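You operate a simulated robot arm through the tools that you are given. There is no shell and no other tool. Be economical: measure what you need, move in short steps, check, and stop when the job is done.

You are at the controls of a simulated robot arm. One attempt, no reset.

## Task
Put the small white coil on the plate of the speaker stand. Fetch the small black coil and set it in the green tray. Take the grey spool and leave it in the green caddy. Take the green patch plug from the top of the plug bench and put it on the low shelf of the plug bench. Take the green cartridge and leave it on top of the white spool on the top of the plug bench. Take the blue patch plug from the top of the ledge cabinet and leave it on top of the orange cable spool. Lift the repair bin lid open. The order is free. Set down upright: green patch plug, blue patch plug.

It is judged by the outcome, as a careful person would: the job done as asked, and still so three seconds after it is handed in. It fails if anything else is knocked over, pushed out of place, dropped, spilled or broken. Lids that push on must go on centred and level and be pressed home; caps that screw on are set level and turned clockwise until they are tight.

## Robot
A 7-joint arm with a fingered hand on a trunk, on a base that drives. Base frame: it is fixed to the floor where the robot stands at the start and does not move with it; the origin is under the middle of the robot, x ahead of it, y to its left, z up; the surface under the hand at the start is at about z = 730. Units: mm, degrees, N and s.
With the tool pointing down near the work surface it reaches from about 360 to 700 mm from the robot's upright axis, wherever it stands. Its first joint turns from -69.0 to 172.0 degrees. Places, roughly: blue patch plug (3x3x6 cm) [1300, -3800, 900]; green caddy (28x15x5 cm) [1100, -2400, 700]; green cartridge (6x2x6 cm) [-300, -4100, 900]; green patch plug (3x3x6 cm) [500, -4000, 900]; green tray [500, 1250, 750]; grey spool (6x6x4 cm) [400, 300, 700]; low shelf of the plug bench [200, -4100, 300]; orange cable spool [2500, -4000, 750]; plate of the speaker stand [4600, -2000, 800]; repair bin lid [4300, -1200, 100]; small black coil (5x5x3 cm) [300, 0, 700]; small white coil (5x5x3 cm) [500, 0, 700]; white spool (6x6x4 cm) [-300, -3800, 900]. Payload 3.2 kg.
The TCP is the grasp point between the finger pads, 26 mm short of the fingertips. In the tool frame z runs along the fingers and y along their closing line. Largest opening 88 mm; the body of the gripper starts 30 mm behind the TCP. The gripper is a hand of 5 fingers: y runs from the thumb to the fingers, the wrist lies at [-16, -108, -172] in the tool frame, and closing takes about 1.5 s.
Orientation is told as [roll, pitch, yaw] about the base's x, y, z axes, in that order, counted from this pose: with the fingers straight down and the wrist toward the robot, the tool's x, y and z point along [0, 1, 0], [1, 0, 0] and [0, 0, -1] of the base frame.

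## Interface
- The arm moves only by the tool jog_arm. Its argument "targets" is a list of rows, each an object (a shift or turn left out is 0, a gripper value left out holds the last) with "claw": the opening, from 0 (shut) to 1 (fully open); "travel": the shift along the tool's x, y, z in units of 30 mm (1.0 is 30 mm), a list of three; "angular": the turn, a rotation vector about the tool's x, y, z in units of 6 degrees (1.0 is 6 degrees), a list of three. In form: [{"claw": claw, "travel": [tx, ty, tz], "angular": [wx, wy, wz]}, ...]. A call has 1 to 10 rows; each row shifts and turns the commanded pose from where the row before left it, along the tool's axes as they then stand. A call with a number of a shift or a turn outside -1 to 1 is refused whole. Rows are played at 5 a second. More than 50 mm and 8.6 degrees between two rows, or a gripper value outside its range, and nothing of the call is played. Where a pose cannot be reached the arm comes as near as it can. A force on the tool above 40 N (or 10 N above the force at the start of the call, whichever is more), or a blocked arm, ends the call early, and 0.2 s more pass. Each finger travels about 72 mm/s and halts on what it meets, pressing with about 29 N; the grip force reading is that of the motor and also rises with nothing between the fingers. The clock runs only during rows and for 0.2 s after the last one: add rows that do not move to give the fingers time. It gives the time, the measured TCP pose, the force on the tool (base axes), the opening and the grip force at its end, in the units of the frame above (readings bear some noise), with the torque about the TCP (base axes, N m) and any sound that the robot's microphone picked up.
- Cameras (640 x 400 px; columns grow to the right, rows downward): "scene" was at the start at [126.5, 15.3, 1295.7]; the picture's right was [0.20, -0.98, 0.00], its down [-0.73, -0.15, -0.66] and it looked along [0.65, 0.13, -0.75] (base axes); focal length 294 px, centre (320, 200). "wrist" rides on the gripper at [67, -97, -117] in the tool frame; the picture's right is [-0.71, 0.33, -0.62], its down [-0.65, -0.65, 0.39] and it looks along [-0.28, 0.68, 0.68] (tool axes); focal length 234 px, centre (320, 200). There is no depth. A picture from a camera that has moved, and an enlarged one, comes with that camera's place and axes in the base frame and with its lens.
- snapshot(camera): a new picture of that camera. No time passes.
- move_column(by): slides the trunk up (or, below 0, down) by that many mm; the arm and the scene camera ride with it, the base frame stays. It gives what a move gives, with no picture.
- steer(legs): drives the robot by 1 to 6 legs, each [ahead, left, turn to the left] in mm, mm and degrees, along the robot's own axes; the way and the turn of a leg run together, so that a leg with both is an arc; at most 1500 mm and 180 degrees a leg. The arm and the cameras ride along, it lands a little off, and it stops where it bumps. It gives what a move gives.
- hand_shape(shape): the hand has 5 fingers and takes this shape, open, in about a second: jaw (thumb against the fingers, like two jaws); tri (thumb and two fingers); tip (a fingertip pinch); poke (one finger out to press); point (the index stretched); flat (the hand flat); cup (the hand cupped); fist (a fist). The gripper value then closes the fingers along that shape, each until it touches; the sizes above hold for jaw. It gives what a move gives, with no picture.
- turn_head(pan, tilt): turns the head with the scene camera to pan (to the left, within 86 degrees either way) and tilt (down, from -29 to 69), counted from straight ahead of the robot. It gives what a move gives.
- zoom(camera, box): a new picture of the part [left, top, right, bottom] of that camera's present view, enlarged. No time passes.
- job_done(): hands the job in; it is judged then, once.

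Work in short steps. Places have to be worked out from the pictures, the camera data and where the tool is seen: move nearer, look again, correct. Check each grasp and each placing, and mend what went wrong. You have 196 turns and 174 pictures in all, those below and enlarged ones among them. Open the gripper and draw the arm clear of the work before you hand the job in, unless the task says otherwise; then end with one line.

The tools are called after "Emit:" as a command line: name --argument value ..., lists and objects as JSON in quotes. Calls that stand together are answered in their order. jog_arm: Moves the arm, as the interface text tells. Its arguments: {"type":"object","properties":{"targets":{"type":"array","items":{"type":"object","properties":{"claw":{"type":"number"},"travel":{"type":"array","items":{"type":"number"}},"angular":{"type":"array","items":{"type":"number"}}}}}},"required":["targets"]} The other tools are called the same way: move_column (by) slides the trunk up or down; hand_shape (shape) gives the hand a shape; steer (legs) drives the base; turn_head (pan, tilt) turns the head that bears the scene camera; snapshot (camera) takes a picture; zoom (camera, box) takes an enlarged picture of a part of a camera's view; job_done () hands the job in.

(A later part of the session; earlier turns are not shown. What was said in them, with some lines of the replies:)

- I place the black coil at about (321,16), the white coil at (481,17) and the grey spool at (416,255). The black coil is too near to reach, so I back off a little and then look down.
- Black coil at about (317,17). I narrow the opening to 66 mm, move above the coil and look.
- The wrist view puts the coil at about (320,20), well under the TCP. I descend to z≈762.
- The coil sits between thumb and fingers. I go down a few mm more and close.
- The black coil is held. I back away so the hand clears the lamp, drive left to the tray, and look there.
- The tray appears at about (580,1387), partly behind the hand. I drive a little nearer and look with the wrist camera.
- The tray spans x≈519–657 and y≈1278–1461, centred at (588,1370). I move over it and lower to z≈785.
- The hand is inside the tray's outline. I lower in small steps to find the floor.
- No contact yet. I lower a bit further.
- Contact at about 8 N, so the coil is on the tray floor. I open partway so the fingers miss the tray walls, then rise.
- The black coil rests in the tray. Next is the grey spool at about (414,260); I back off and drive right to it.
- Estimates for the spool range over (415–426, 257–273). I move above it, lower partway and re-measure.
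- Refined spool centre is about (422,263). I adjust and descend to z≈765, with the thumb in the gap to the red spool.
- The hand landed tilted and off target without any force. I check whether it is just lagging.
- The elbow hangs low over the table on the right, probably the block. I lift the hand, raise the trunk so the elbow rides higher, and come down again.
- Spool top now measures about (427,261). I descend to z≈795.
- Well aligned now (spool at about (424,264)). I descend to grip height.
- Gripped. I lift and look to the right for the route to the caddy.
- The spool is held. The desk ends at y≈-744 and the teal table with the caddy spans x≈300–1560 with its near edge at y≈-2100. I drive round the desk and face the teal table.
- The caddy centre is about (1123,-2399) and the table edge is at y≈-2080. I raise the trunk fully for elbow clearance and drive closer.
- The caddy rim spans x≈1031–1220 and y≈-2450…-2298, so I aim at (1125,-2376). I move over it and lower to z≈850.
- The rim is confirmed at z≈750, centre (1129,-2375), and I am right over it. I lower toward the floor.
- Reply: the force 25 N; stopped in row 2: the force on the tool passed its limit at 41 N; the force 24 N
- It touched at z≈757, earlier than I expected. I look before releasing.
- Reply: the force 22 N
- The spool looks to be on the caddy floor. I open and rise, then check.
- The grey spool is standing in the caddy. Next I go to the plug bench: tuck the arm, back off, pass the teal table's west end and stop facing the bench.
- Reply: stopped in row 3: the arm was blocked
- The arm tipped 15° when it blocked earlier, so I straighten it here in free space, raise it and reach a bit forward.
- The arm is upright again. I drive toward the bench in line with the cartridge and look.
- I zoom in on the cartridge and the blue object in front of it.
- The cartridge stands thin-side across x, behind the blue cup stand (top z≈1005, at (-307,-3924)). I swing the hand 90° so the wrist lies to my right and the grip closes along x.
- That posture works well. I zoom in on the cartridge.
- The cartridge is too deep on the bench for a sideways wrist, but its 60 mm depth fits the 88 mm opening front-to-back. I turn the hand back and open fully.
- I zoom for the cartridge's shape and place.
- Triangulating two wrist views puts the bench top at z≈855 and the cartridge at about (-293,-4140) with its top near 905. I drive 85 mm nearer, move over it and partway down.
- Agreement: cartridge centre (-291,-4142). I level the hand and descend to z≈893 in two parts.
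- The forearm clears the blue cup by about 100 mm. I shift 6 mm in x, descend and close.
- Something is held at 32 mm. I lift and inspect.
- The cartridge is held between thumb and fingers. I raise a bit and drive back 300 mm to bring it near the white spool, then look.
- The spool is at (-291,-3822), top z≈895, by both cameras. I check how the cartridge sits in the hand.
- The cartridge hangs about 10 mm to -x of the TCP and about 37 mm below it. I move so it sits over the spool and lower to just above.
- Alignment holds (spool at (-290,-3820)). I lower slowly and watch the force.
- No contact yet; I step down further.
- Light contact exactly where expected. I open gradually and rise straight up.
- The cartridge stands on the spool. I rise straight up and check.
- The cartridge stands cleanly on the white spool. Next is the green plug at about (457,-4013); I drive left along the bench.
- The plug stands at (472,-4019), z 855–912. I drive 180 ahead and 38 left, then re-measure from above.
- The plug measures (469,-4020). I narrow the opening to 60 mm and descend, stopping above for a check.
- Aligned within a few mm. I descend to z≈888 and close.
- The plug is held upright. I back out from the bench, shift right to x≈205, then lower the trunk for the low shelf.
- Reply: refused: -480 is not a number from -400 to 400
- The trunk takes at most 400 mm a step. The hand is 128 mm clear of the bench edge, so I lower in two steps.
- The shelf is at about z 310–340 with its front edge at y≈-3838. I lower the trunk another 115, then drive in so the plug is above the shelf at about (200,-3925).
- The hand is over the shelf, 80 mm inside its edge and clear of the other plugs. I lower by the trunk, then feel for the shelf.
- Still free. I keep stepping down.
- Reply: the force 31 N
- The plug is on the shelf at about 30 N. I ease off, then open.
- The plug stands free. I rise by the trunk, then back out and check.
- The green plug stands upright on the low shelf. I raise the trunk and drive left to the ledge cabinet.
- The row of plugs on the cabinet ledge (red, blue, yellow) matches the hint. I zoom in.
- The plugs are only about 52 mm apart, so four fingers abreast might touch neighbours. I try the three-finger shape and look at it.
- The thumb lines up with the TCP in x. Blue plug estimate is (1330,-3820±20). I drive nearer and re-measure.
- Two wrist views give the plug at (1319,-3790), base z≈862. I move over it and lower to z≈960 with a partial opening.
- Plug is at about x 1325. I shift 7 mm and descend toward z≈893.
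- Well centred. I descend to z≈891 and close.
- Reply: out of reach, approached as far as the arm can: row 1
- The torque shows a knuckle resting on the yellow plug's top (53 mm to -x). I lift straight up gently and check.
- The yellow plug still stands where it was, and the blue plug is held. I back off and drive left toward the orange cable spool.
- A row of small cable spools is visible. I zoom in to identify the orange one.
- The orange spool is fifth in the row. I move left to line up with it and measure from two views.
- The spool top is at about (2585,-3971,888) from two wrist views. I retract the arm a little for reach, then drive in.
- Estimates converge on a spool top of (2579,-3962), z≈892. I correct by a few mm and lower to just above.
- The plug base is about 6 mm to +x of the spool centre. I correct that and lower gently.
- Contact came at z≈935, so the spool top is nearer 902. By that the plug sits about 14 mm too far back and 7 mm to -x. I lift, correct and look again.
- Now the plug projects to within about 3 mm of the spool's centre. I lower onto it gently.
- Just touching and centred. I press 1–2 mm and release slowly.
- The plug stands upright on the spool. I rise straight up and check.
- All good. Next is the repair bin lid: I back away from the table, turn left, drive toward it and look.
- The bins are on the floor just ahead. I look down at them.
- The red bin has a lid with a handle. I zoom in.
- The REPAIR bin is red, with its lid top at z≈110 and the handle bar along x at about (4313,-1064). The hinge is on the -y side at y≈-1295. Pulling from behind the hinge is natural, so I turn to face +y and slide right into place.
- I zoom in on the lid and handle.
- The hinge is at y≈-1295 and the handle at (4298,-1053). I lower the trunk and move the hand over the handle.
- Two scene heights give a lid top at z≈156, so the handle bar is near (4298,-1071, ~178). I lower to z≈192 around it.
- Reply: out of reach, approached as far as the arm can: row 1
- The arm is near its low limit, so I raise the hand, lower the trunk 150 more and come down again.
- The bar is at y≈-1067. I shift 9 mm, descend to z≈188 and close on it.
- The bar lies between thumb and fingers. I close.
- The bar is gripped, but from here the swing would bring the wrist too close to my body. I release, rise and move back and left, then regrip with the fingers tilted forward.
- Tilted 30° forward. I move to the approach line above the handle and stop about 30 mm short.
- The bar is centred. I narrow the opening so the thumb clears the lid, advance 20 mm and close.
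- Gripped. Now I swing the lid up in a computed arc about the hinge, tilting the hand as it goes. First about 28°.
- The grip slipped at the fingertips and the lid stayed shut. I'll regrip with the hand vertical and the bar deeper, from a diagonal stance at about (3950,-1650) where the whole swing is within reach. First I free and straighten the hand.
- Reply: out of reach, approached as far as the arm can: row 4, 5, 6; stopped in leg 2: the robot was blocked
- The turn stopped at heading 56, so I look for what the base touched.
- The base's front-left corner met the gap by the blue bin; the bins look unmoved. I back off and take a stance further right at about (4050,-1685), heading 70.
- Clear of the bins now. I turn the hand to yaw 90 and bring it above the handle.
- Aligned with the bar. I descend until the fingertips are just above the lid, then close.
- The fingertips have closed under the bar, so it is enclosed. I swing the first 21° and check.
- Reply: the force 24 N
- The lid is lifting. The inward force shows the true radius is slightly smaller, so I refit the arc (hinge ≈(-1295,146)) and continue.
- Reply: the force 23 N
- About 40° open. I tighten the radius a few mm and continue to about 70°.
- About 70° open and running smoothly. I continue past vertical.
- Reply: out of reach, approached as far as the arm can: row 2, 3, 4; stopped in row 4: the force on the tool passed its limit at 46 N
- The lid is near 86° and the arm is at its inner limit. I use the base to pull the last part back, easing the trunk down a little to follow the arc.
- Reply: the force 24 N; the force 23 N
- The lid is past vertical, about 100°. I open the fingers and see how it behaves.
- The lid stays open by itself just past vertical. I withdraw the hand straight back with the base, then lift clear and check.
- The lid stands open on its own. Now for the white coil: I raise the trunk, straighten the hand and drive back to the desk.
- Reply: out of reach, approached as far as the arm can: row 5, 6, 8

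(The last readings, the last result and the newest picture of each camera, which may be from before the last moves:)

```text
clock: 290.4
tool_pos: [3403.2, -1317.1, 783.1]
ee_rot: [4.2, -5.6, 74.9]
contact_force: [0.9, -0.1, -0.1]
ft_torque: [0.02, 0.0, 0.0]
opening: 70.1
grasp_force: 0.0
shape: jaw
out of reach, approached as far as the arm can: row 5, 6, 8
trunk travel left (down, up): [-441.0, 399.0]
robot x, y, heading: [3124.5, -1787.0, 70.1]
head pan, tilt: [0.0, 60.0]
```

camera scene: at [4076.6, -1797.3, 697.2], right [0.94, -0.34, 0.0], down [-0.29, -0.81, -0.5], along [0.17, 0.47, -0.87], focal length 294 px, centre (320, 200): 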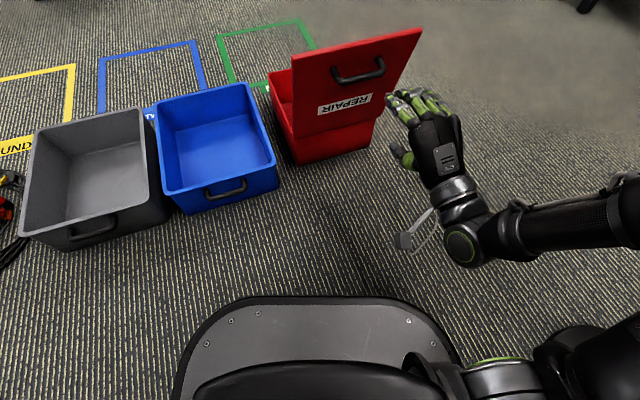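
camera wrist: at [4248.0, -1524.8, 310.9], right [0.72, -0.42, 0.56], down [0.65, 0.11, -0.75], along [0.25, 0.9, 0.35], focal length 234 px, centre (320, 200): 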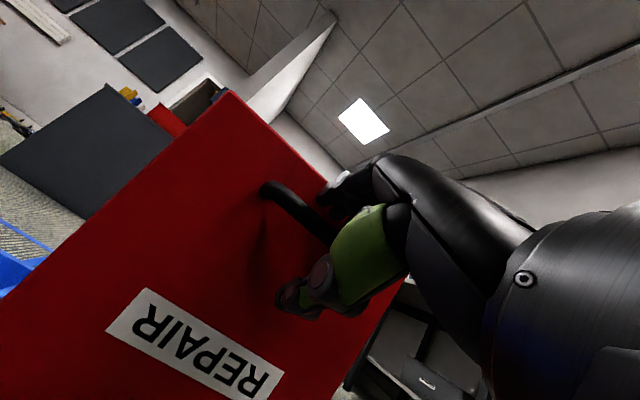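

I finish levelling the hand, raise the trunk and drive the route back to the desk front.

Emit:
jog_arm --targets '[{"angular": [0.93, -0.7, 0.8]}, {}]'

Emit:
move_column --by 250

Emit:
steer --legs '[[0, 0, -70], [-1150, 220, 0], [-1150, 217, 0], [-1150, 0, 0]]'

```text
clock: 291.0
tool_pos: [3402.4, -1317.4, 783.1]
ee_rot: [0.4, 0.1, 70.3]
contact_force: [1.2, -0.6, 0.5]
ft_torque: [-0.03, 0.0, -0.02]
opening: 70.0
grasp_force: 0.1
shape: jaw
trunk travel left (down, up): [-441.0, 399.0]
robot x, y, heading: [3123.5, -1787.8, 69.9]
head pan, tilt: [0.0, 60.0]
```

```text
clock: 293.6
tool_pos: [3401.7, -1316.7, 1032.6]
ee_rot: [0.5, 0.2, 70.2]
contact_force: [0.0, 0.2, -0.1]
ft_torque: [0.01, -0.01, 0.01]
opening: 70.1
grasp_force: 0.2
shape: jaw
trunk travel left (down, up): [-691.0, 149.0]
robot x, y, heading: [3124.0, -1791.6, 70.1]
head pan, tilt: [0.0, 60.0]
```

```text
clock: 313.7
tool_pos: [208.1, -1383.8, 1031.8]
ee_rot: [0.4, 0.2, -3.3]
contact_force: [-0.4, 0.2, 0.1]
ft_torque: [0.0, -0.02, -0.02]
opening: 70.0
grasp_force: 0.0
shape: jaw
trunk travel left (down, up): [-691.0, 149.0]
robot x, y, heading: [-320.9, -1250.9, -3.2]
head pan, tilt: [0.0, 60.0]
```

Emit:
steer --legs '[[0, 1340, 0], [0, 0, 3.2], [110, 0, 0]]'

Emit:
turn_head --pan 0 --tilt 50

Emit:
snapshot --camera "scene"

```text
clock: 321.5
tool_pos: [410.3, -48.3, 1033.4]
ee_rot: [0.4, 0.2, -0.9]
contact_force: [1.1, -0.7, -0.6]
ft_torque: [0.01, 0.01, 0.02]
opening: 70.0
grasp_force: 0.1
shape: jaw
trunk travel left (down, up): [-691.0, 149.0]
robot x, y, heading: [-129.4, 65.1, -0.8]
head pan, tilt: [0.0, 60.0]
```

```text
clock: 322.2
tool_pos: [408.3, -47.2, 1032.7]
ee_rot: [0.5, 0.1, -0.9]
contact_force: [-0.3, 0.5, 0.1]
ft_torque: [0.0, 0.03, -0.02]
opening: 70.3
grasp_force: 0.0
shape: jaw
trunk travel left (down, up): [-691.0, 149.0]
robot x, y, heading: [-127.2, 63.1, -1.1]
head pan, tilt: [0.0, 50.0]
```

```text
42 pictures are left
camera scene: at [-0.4, 61.7, 1359.7], right [-0.02, -1.0, 0.0], down [-0.77, 0.01, -0.64], along [0.64, -0.01, -0.77], focal length 294 px, centre (320, 200)
```

scene: 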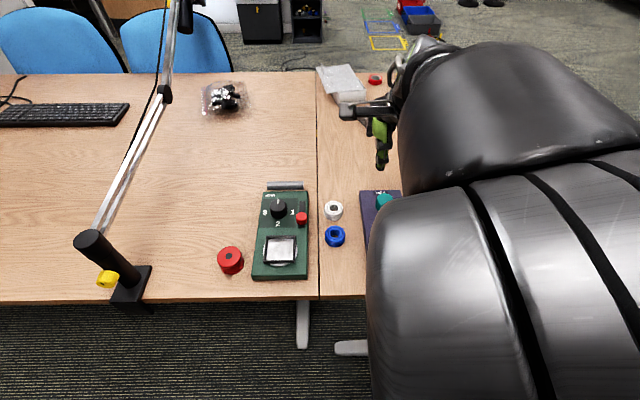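

White coil at (473,17) and blue at (393,18), unchanged. I raise the trunk for elbow clearance and move over the white coil.

Emit:
move_column --by 85

Emit:
jog_arm --targets '[{"claw": 0.75, "travel": [0.75, 0.7, 1]}, {"travel": [0.75, 0.75, 1]}, {"travel": [0.7, 0.75, 1]}, {"travel": [0, 0, 1]}, {"travel": [0, 0, 1]}, {"travel": [0, 0, 1]}, {"travel": [0, 0, 1]}, {"travel": [0, 0, 1]}, {"travel": [0, 0, 0.8]}, {}]'

Emit:
snapshot --camera "wrist"

Emit:
snapshot --camera "scene"

```text
clock: 323.4
tool_pos: [410.0, -47.5, 1117.5]
ee_rot: [0.7, 0.1, -0.8]
contact_force: [-0.5, 0.3, -0.4]
ft_torque: [-0.01, 0.03, 0.01]
opening: 70.1
grasp_force: 0.0
shape: jaw
trunk travel left (down, up): [-776.0, 64.0]
robot x, y, heading: [-124.4, 67.3, -1.1]
head pan, tilt: [0.0, 50.0]
```

```text
clock: 325.6
tool_pos: [475.2, 13.5, 855.4]
ee_rot: [0.4, 0.1, -0.9]
contact_force: [0.2, -0.2, -0.3]
ft_torque: [-0.02, 0.02, -0.03]
opening: 66.3
grasp_force: 0.0
shape: jaw
out of reach, approached as far as the arm can: row 3
trunk travel left (down, up): [-776.0, 64.0]
robot x, y, heading: [-127.1, 65.1, -1.1]
head pan, tilt: [0.0, 50.0]
```

```text
41 pictures are left
camera wrist: at [378.8, 81.6, 972.2], right [0.32, -0.72, 0.62], down [-0.66, -0.64, -0.39], along [0.67, -0.28, -0.68], focal length 234 px, centre (320, 200)
```

wrist: 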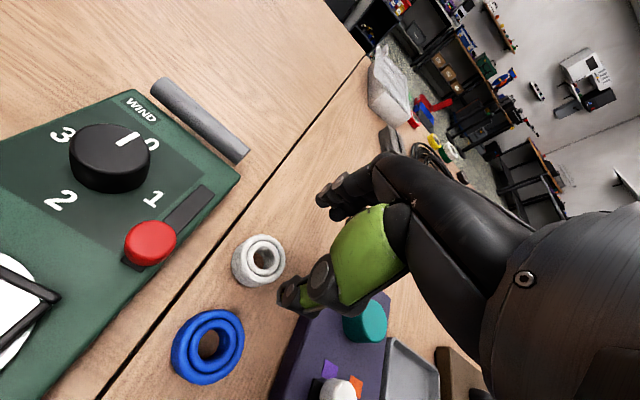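

```text
40 pictures are left
camera scene: at [-0.6, 61.7, 1444.8], right [-0.02, -1.0, 0.0], down [-0.77, 0.01, -0.64], along [0.64, -0.01, -0.77], focal length 294 px, centre (320, 200)
```

scene: 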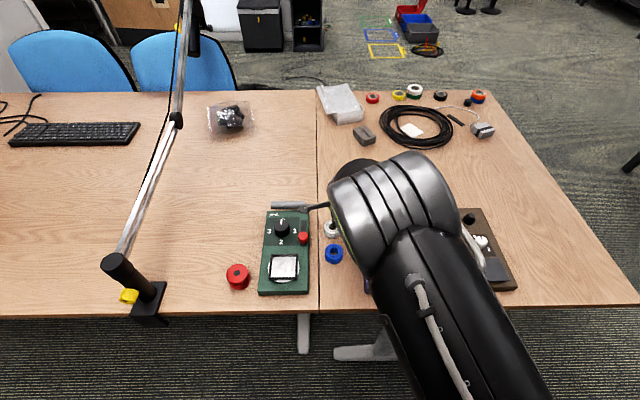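

Coil at (478,18). I shift a few mm, descend to z≈763 and close.

Emit:
jog_arm --targets '[{"travel": [0.13, 0.08, 1]}, {"travel": [0, 0, 1]}, {"travel": [0, 0, 0.9]}, {}]'

Emit:
zoom --camera "wrist" --box '[200, 130, 420, 350]'

```text
clock: 326.6
tool_pos: [476.7, 18.0, 767.5]
ee_rot: [0.5, 0.2, -0.9]
contact_force: [-0.2, 0.3, 0.6]
ft_torque: [-0.02, 0.01, 0.0]
opening: 66.2
grasp_force: 0.1
shape: jaw
trunk travel left (down, up): [-776.0, 64.0]
robot x, y, heading: [-126.6, 65.5, -1.1]
head pan, tilt: [0.0, 50.0]
```

```text
1.82 times, centred on (310, 240) of wrist
camera zoom: at [381.6, 85.7, 884.4], right [0.32, -0.72, 0.62], down [-0.66, -0.64, -0.39], along [0.67, -0.28, -0.68], focal length 426 px, centre (338, 127)
```

zoom: 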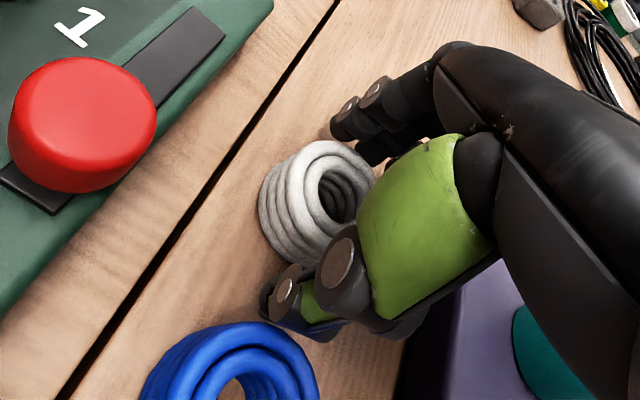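

Well centred between thumb and fingers. I go 5 mm lower, close and lift.

Emit:
jog_arm --targets '[{"travel": [0, 0, 0.18]}, {"claw": 0}, {}, {}, {}, {}, {}, {}]'

Emit:
jog_arm --targets '[{"travel": [0, 0, -1]}, {"travel": [0, 0, -1]}, {"travel": [0, 0, -1]}, {"travel": [0, 0, -1]}, {"travel": [0, 0, -1]}, {"travel": [0, 0, -1]}, {"travel": [0, 0, -1]}, {"travel": [0, 0, -1]}, {"travel": [0, 0, -1]}, {}]'

Emit:
snapshot --camera "wrist"

```text
clock: 328.4
tool_pos: [477.4, 18.9, 761.6]
ee_rot: [0.5, 0.2, -1.0]
contact_force: [-0.1, 0.2, -1.0]
ft_torque: [-0.01, -0.01, 0.02]
opening: 40.3
grasp_force: 28.8
shape: jaw
trunk travel left (down, up): [-776.0, 64.0]
robot x, y, heading: [-129.7, 65.2, -1.2]
head pan, tilt: [0.0, 50.0]
```

```text
clock: 330.6
tool_pos: [478.3, 14.9, 1030.6]
ee_rot: [0.4, 0.2, -0.9]
contact_force: [0.4, 0.4, -0.9]
ft_torque: [0.01, -0.01, 0.02]
opening: 40.5
grasp_force: 29.2
shape: jaw
trunk travel left (down, up): [-776.0, 64.0]
robot x, y, heading: [-130.2, 68.4, -1.0]
head pan, tilt: [0.0, 50.0]
```

```text
38 pictures are left
camera wrist: at [382.6, 82.3, 1148.7], right [0.32, -0.72, 0.62], down [-0.66, -0.64, -0.39], along [0.67, -0.28, -0.68], focal length 234 px, centre (320, 200)
```

wrist: 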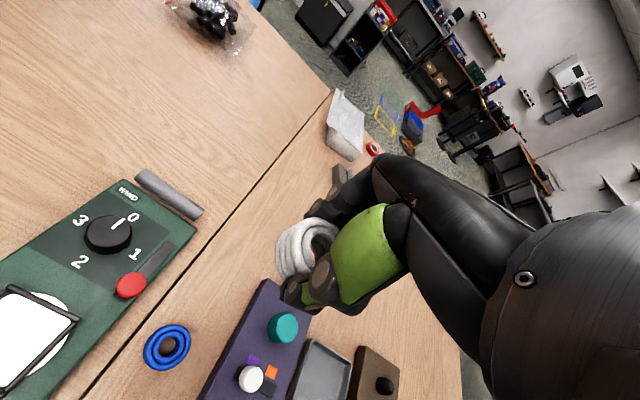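

The coil is held. I drive round the desk and across to the speaker stand, stopping short to look.

Emit:
steer --legs '[[-200, 0, 1], [0, -1420, 0], [1450, 0, 0], [1000, 0, 0], [1150, -640, 0]]'

Emit:
turn_head --pan 5 --tilt 35

Emit:
snapshot --camera "scene"

```text
clock: 347.8
tool_pos: [2052.4, -1358.1, 1027.0]
ee_rot: [0.5, 0.4, 1.4]
contact_force: [0.7, -0.1, -2.0]
ft_torque: [0.01, 0.0, 0.01]
opening: 40.4
grasp_force: 29.0
shape: jaw
trunk travel left (down, up): [-776.0, 64.0]
robot x, y, heading: [1441.9, -1331.5, 1.3]
head pan, tilt: [0.0, 50.0]
stopped in leg 4: the robot was blocked; the commanded pose is now the measured one
```

```text
clock: 348.6
tool_pos: [2047.3, -1357.3, 1030.9]
ee_rot: [0.6, 0.1, 1.4]
contact_force: [0.0, 0.3, -0.4]
ft_torque: [0.01, 0.01, 0.0]
opening: 40.3
grasp_force: 28.7
shape: jaw
trunk travel left (down, up): [-776.0, 64.0]
robot x, y, heading: [1444.7, -1335.1, 1.2]
head pan, tilt: [5.0, 35.0]
```

```text
37 pictures are left
camera scene: at [1578.6, -1322.7, 1466.5], right [0.11, -0.99, 0.0], down [-0.57, -0.06, -0.82], along [0.81, 0.09, -0.57], focal length 294 px, centre (320, 200)
```

scene: 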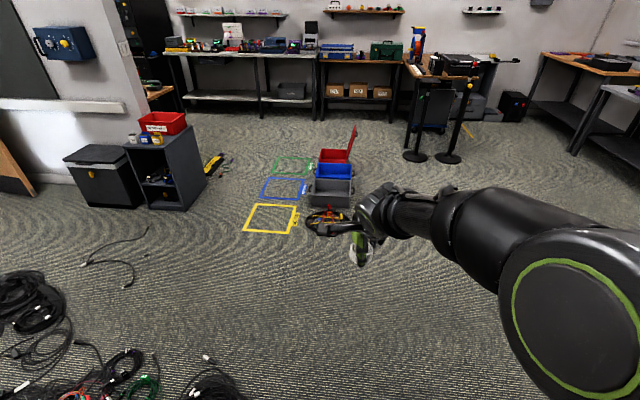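

I was blocked at x≈1442. I look down to see by what.

Emit:
turn_head --pan 0 --tilt 69

Emit:
snapshot --camera "scene"

Emit:
turn_head --pan -80 --tilt 50

Emit:
snapshot --camera "scene"

```text
clock: 349.6
tool_pos: [2048.1, -1359.2, 1030.7]
ee_rot: [0.6, 0.1, 1.4]
contact_force: [0.6, 0.4, -1.3]
ft_torque: [-0.03, -0.03, 0.01]
opening: 40.5
grasp_force: 29.5
shape: jaw
trunk travel left (down, up): [-776.0, 64.0]
robot x, y, heading: [1441.9, -1334.8, 1.2]
head pan, tilt: [0.0, 68.8]
```

```text
36 pictures are left
camera scene: at [1547.9, -1331.0, 1422.8], right [0.02, -1.0, 0.0], down [-0.93, -0.02, -0.36], along [0.36, 0.01, -0.93], focal length 294 px, centre (320, 200)
```

scene: 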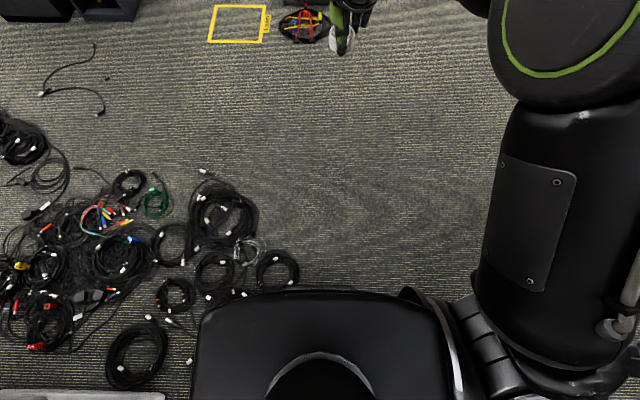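

```text
clock: 351.1
tool_pos: [2048.6, -1359.3, 1030.4]
ee_rot: [0.4, 0.1, 1.4]
contact_force: [-1.0, 0.2, -1.5]
ft_torque: [-0.02, 0.03, 0.01]
opening: 40.5
grasp_force: 29.0
shape: jaw
trunk travel left (down, up): [-776.0, 64.0]
robot x, y, heading: [1444.4, -1336.6, 1.0]
head pan, tilt: [-80.0, 50.0]
```

```text
35 pictures are left
camera scene: at [1507.2, -1407.8, 1444.7], right [-0.98, -0.2, 0.0], down [-0.15, 0.75, -0.64], along [0.13, -0.63, -0.77], focal length 294 px, centre (320, 200)
```

scene: 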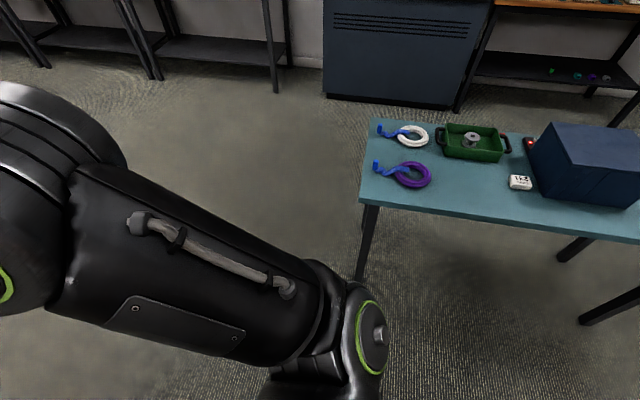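

The base nudged the edge of a cable pile on the floor to my front left. I back off, sidestep right and go round.

Emit:
steer --legs '[[-60, 0, 0], [0, -290, 0], [1100, -150, 0], [900, -200, 0]]'

Emit:
turn_head --pan 0 --tilt 35

Emit:
snapshot --camera "scene"

```text
clock: 363.4
tool_pos: [3997.3, -2024.2, 1032.4]
ee_rot: [0.5, 0.1, -0.4]
contact_force: [-1.1, -0.3, -1.1]
ft_torque: [0.03, -0.01, -0.02]
opening: 40.5
grasp_force: 29.3
shape: jaw
trunk travel left (down, up): [-776.0, 64.0]
robot x, y, heading: [3392.5, -1976.7, -0.6]
head pan, tilt: [-80.0, 50.0]
```

```text
clock: 364.9
tool_pos: [3997.0, -2023.8, 1030.8]
ee_rot: [0.5, 0.1, -0.5]
contact_force: [-0.6, 0.0, -1.7]
ft_torque: [-0.03, -0.04, -0.01]
opening: 40.0
grasp_force: 29.1
shape: jaw
trunk travel left (down, up): [-776.0, 64.0]
robot x, y, heading: [3390.6, -1978.0, -0.4]
head pan, tilt: [0.0, 35.0]
```

```text
34 pictures are left
camera scene: at [3530.9, -1981.0, 1466.4], right [-0.01, -1.0, 0.0], down [-0.57, 0.01, -0.82], along [0.82, -0.01, -0.57], focal length 294 px, centre (320, 200)
```

scene: 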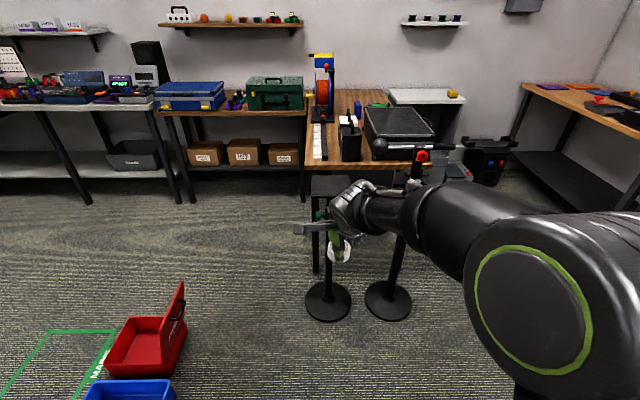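

Two stands are ahead. I zoom in to tell which carries the plate.

Emit:
zoom --camera "scene" --box '[270, 130, 470, 330]'

Emit:
snapshot --camera "wrist"

```text
2.00 times, centred on (370, 230) of scene
camera zoom: at [3530.9, -1981.0, 1466.4], right [-0.01, -1.0, 0.0], down [-0.57, 0.01, -0.82], along [0.82, -0.01, -0.57], focal length 589 px, centre (220, 140)
```

zoom: 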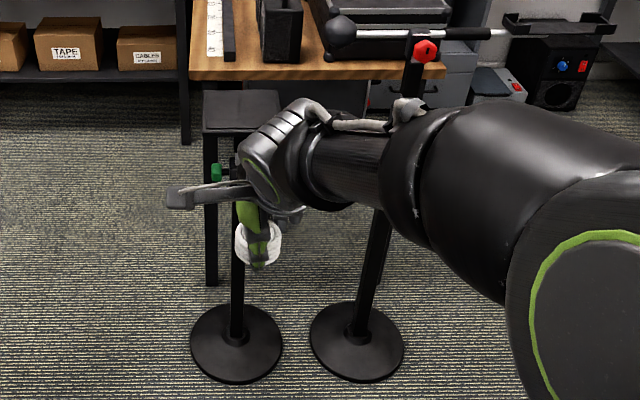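

```text
32 pictures are left
camera wrist: at [3901.8, -1957.3, 1149.0], right [0.33, -0.72, 0.62], down [-0.66, -0.64, -0.39], along [0.68, -0.28, -0.68], focal length 234 px, centre (320, 200)
```

wrist: 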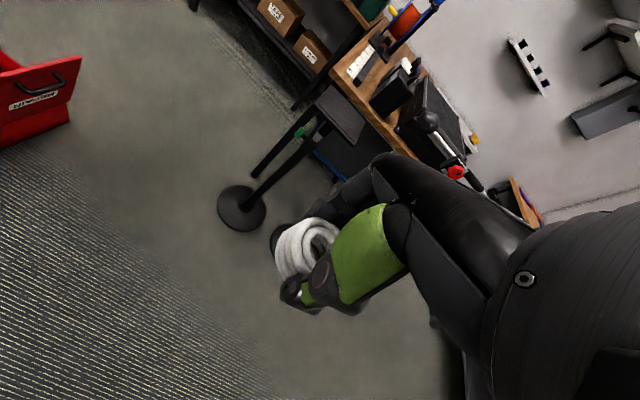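

The left stand has the square plate, centred near (4599,-2039,797). I drive ahead to bring the coil over it, well clear of the mic boom on the right.

Emit:
steer --legs '[[585, -15, 0.5]]'

Emit:
snapshot --camera "wrist"

Emit:
turn_head --pan 0 --tilt 45

Emit:
snapshot --camera "scene"

```text
clock: 368.3
tool_pos: [4587.8, -2041.3, 1030.7]
ee_rot: [0.5, 0.1, -0.2]
contact_force: [1.0, -0.4, -1.7]
ft_torque: [0.02, -0.01, -0.03]
opening: 40.4
grasp_force: 29.2
shape: jaw
trunk travel left (down, up): [-776.0, 64.0]
robot x, y, heading: [3981.0, -2002.9, -0.1]
head pan, tilt: [0.0, 35.0]
```

```text
31 pictures are left
camera wrist: at [4489.9, -1974.9, 1149.1], right [0.33, -0.71, 0.62], down [-0.66, -0.64, -0.39], along [0.68, -0.28, -0.68], focal length 234 px, centre (320, 200)
```

wrist: 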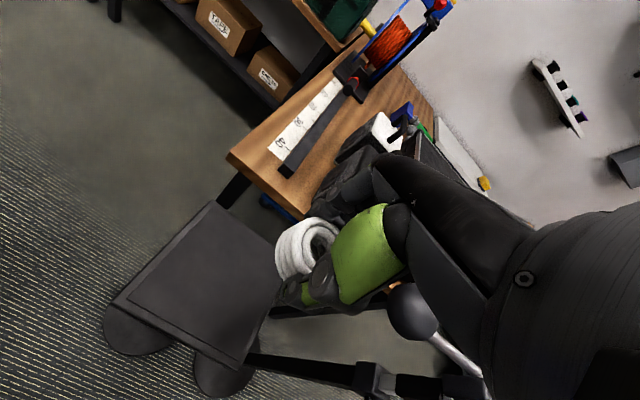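

```text
clock: 369.0
tool_pos: [4586.5, -2041.6, 1029.9]
ee_rot: [0.6, 0.2, -0.2]
contact_force: [-0.6, 0.0, -1.9]
ft_torque: [-0.01, -0.01, -0.01]
opening: 40.2
grasp_force: 28.9
shape: jaw
trunk travel left (down, up): [-776.0, 64.0]
robot x, y, heading: [3983.2, -2000.7, -0.2]
head pan, tilt: [0.0, 45.0]
```

```text
30 pictures are left
camera scene: at [4112.5, -2000.0, 1451.7], right [-0.01, -1.0, 0.0], down [-0.71, 0.0, -0.71], along [0.71, 0.0, -0.71], focal length 294 px, centre (320, 200)
```

scene: 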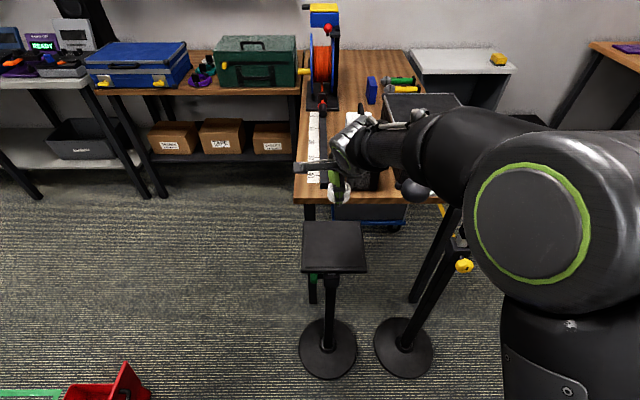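

The plate centre measures (4590,-2038,798), right under the coil, and the mic head at (4631,-2222) is 140 mm clear of the hand. I lower most of the way.

Emit:
jog_arm --targets '[{"travel": [0, 0, 1]}, {"travel": [0, 0, 1]}, {"travel": [0, 0, 1]}, {"travel": [0, 0, 1]}, {"travel": [0, 0, 1]}, {}]'

Emit:
snapshot --camera "wrist"

Emit:
snapshot --camera "scene"

```text
clock: 370.4
tool_pos: [4586.1, -2039.1, 883.0]
ee_rot: [0.4, 0.0, -0.2]
contact_force: [-0.8, 0.3, -1.6]
ft_torque: [0.0, 0.01, 0.02]
opening: 40.2
grasp_force: 28.7
shape: jaw
trunk travel left (down, up): [-776.0, 64.0]
robot x, y, heading: [3983.2, -1999.7, -0.4]
head pan, tilt: [0.0, 45.0]
```

```text
29 pictures are left
camera wrist: at [4490.2, -1973.3, 999.9], right [0.33, -0.71, 0.62], down [-0.66, -0.64, -0.39], along [0.68, -0.27, -0.68], focal length 234 px, centre (320, 200)
```

wrist: 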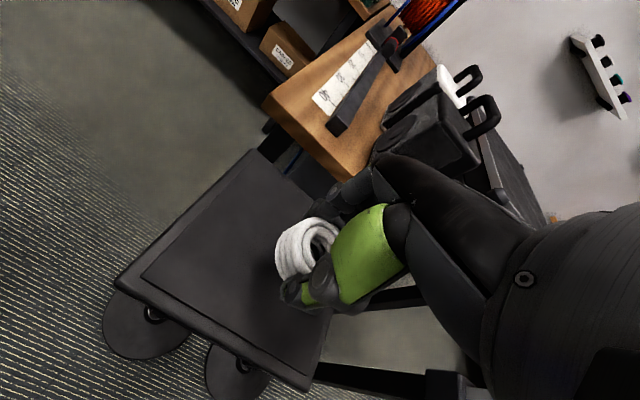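

```text
28 pictures are left
camera scene: at [4111.9, -2000.1, 1451.7], right [-0.01, -1.0, 0.0], down [-0.71, 0.0, -0.71], along [0.71, 0.0, -0.71], focal length 294 px, centre (320, 200)
```

scene: 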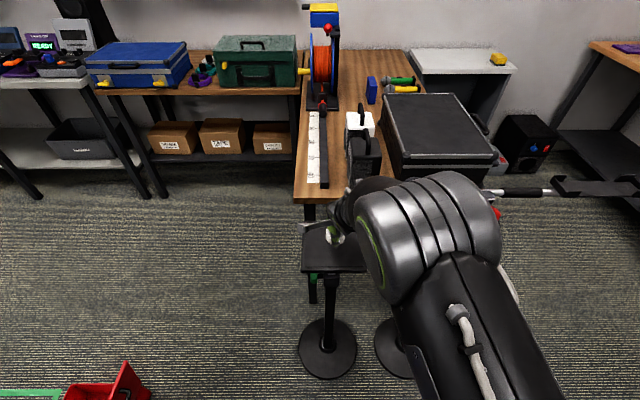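

All clear. I lower to the plate in small steps.

Emit:
jog_arm --targets '[{"travel": [0, 0, 0.8]}, {"travel": [0, 0, 0.6]}, {"travel": [0, 0, 0.2]}, {}]'

Emit:
jog_arm --targets '[{"travel": [0, 0, 0.1]}, {"travel": [0, 0, 0.1]}, {}]'

```text
clock: 371.4
tool_pos: [4586.4, -2039.2, 835.4]
ee_rot: [0.5, -0.1, -0.2]
contact_force: [1.7, 0.0, 5.4]
ft_torque: [-0.01, 0.09, 0.0]
opening: 40.3
grasp_force: 29.6
shape: jaw
trunk travel left (down, up): [-776.0, 64.0]
robot x, y, heading: [3980.4, -1998.3, -0.3]
head pan, tilt: [0.0, 45.0]
```

```text
clock: 372.2
tool_pos: [4584.5, -2039.5, 833.8]
ee_rot: [0.6, -0.7, -0.3]
contact_force: [3.1, 1.0, 30.7]
ft_torque: [-0.02, 0.32, 0.01]
opening: 40.9
grasp_force: 29.3
shape: jaw
trunk travel left (down, up): [-776.0, 64.0]
robot x, y, heading: [3981.2, -1995.5, -0.2]
head pan, tilt: [0.0, 45.0]
```

The coil is on the plate. I ease off the pressure and then open.

Emit:
jog_arm --targets '[{"travel": [0, 0, -0.18]}, {}, {"claw": 0.55}, {"claw": 0.75}, {}, {}]'

Emit:
zoom --camera "wrist" --box '[180, 130, 420, 370]'

```text
clock: 373.6
tool_pos: [4583.5, -2038.9, 831.1]
ee_rot: [0.5, 0.2, -0.1]
contact_force: [-1.2, 0.5, 4.4]
ft_torque: [-0.07, -0.14, -0.05]
opening: 63.6
grasp_force: 0.1
shape: jaw
trunk travel left (down, up): [-776.0, 64.0]
robot x, y, heading: [3978.7, -2005.1, -0.4]
head pan, tilt: [0.0, 45.0]
```

```text
1.67 times, centred on (300, 250) of wrist
camera zoom: at [4487.9, -1972.9, 950.0], right [0.33, -0.71, 0.62], down [-0.66, -0.64, -0.39], along [0.68, -0.28, -0.68], focal length 390 px, centre (353, 117)
```

zoom: 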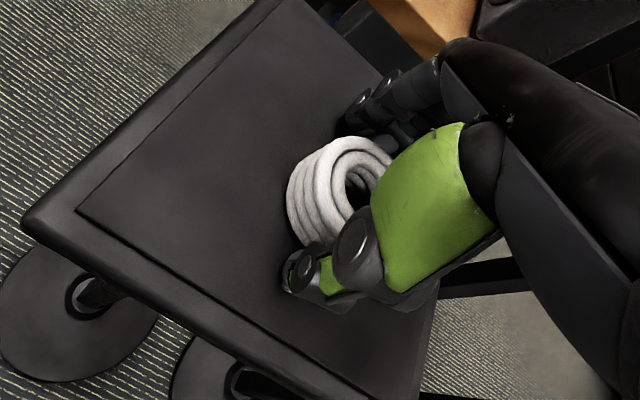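

Released; the coil lies flat on the plate. I rise straight up and check.

Emit:
jog_arm --targets '[{"travel": [0, 0, -0.5]}, {"travel": [0, 0, -1]}, {"travel": [0, 0, -1]}, {"travel": [0, 0, -1]}, {"travel": [0, 0, -1]}, {"travel": [0, 0, -1]}, {"travel": [0, 0, -1]}, {}]'

Emit:
steer --legs '[[-350, 0, 0]]'

Emit:
turn_head --pan 12 --tilt 40

Emit:
snapshot --camera "scene"

```text
clock: 375.4
tool_pos: [4585.6, -2040.7, 1026.8]
ee_rot: [0.4, 0.2, -0.2]
contact_force: [0.9, 0.0, 0.0]
ft_torque: [-0.02, 0.02, -0.03]
opening: 65.6
grasp_force: 0.1
shape: jaw
trunk travel left (down, up): [-776.0, 64.0]
robot x, y, heading: [3979.9, -1999.8, -0.1]
head pan, tilt: [0.0, 45.0]
```

```text
clock: 377.7
tool_pos: [4233.2, -2041.2, 1026.2]
ee_rot: [0.6, 0.1, -0.4]
contact_force: [0.1, 0.7, -0.9]
ft_torque: [0.01, 0.0, -0.01]
opening: 65.7
grasp_force: 0.0
shape: jaw
trunk travel left (down, up): [-776.0, 64.0]
robot x, y, heading: [3628.1, -1996.4, -0.8]
head pan, tilt: [0.0, 45.0]
```

```text
clock: 378.4
tool_pos: [4233.3, -2040.3, 1027.6]
ee_rot: [0.4, 0.1, -0.5]
contact_force: [0.1, -0.6, 0.2]
ft_torque: [0.02, 0.03, 0.0]
opening: 65.6
grasp_force: 0.0
shape: jaw
trunk travel left (down, up): [-776.0, 64.0]
robot x, y, heading: [3630.4, -1999.1, -0.9]
head pan, tilt: [12.0, 40.0]
```

```text
26 pictures are left
camera scene: at [3762.5, -1980.2, 1458.9], right [0.2, -0.98, 0.0], down [-0.63, -0.13, -0.77], along [0.75, 0.15, -0.64], focal length 294 px, centre (320, 200)
```

scene: 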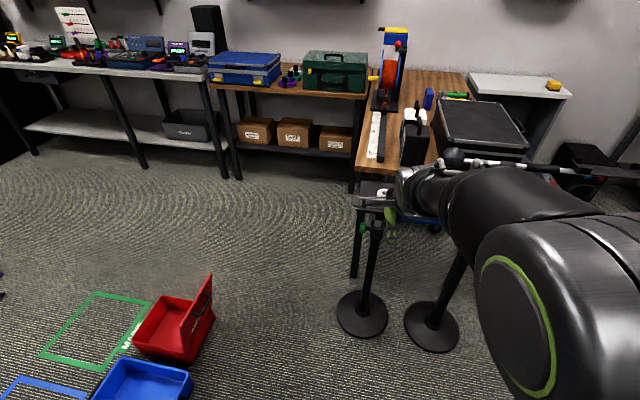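

A last close look at the coil on the plate.

Emit:
zoom --camera "scene" --box '[330, 150, 430, 250]'

```text
4.00 times, centred on (380, 200) of scene
camera zoom: at [3762.5, -1980.2, 1458.9], right [0.2, -0.98, 0.0], down [-0.63, -0.13, -0.77], along [0.75, 0.15, -0.64], focal length 1177 px, centre (80, 200)
```

zoom: 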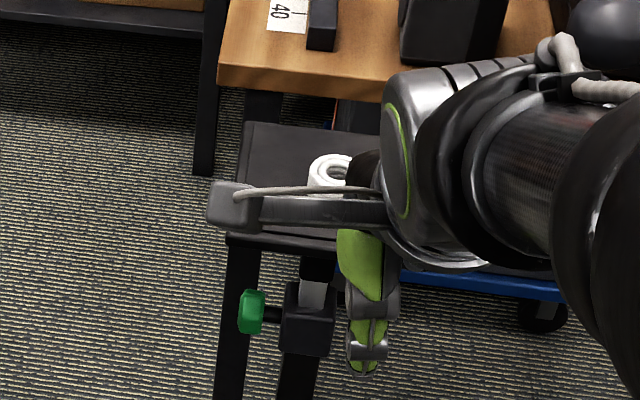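

The coil rests on the plate, the lid stands open, and every placing was checked at the time. The hand is open and clear of the work, so I hand the job in.

Emit:
job_done

```text
The job is handed in.
```

All seven parts of the task are done and the job is handed in; on the way the base was stopped by two light bumps, once beside the blue bin and once at the cable pile on the floor, and I saw no sign that either had shifted.
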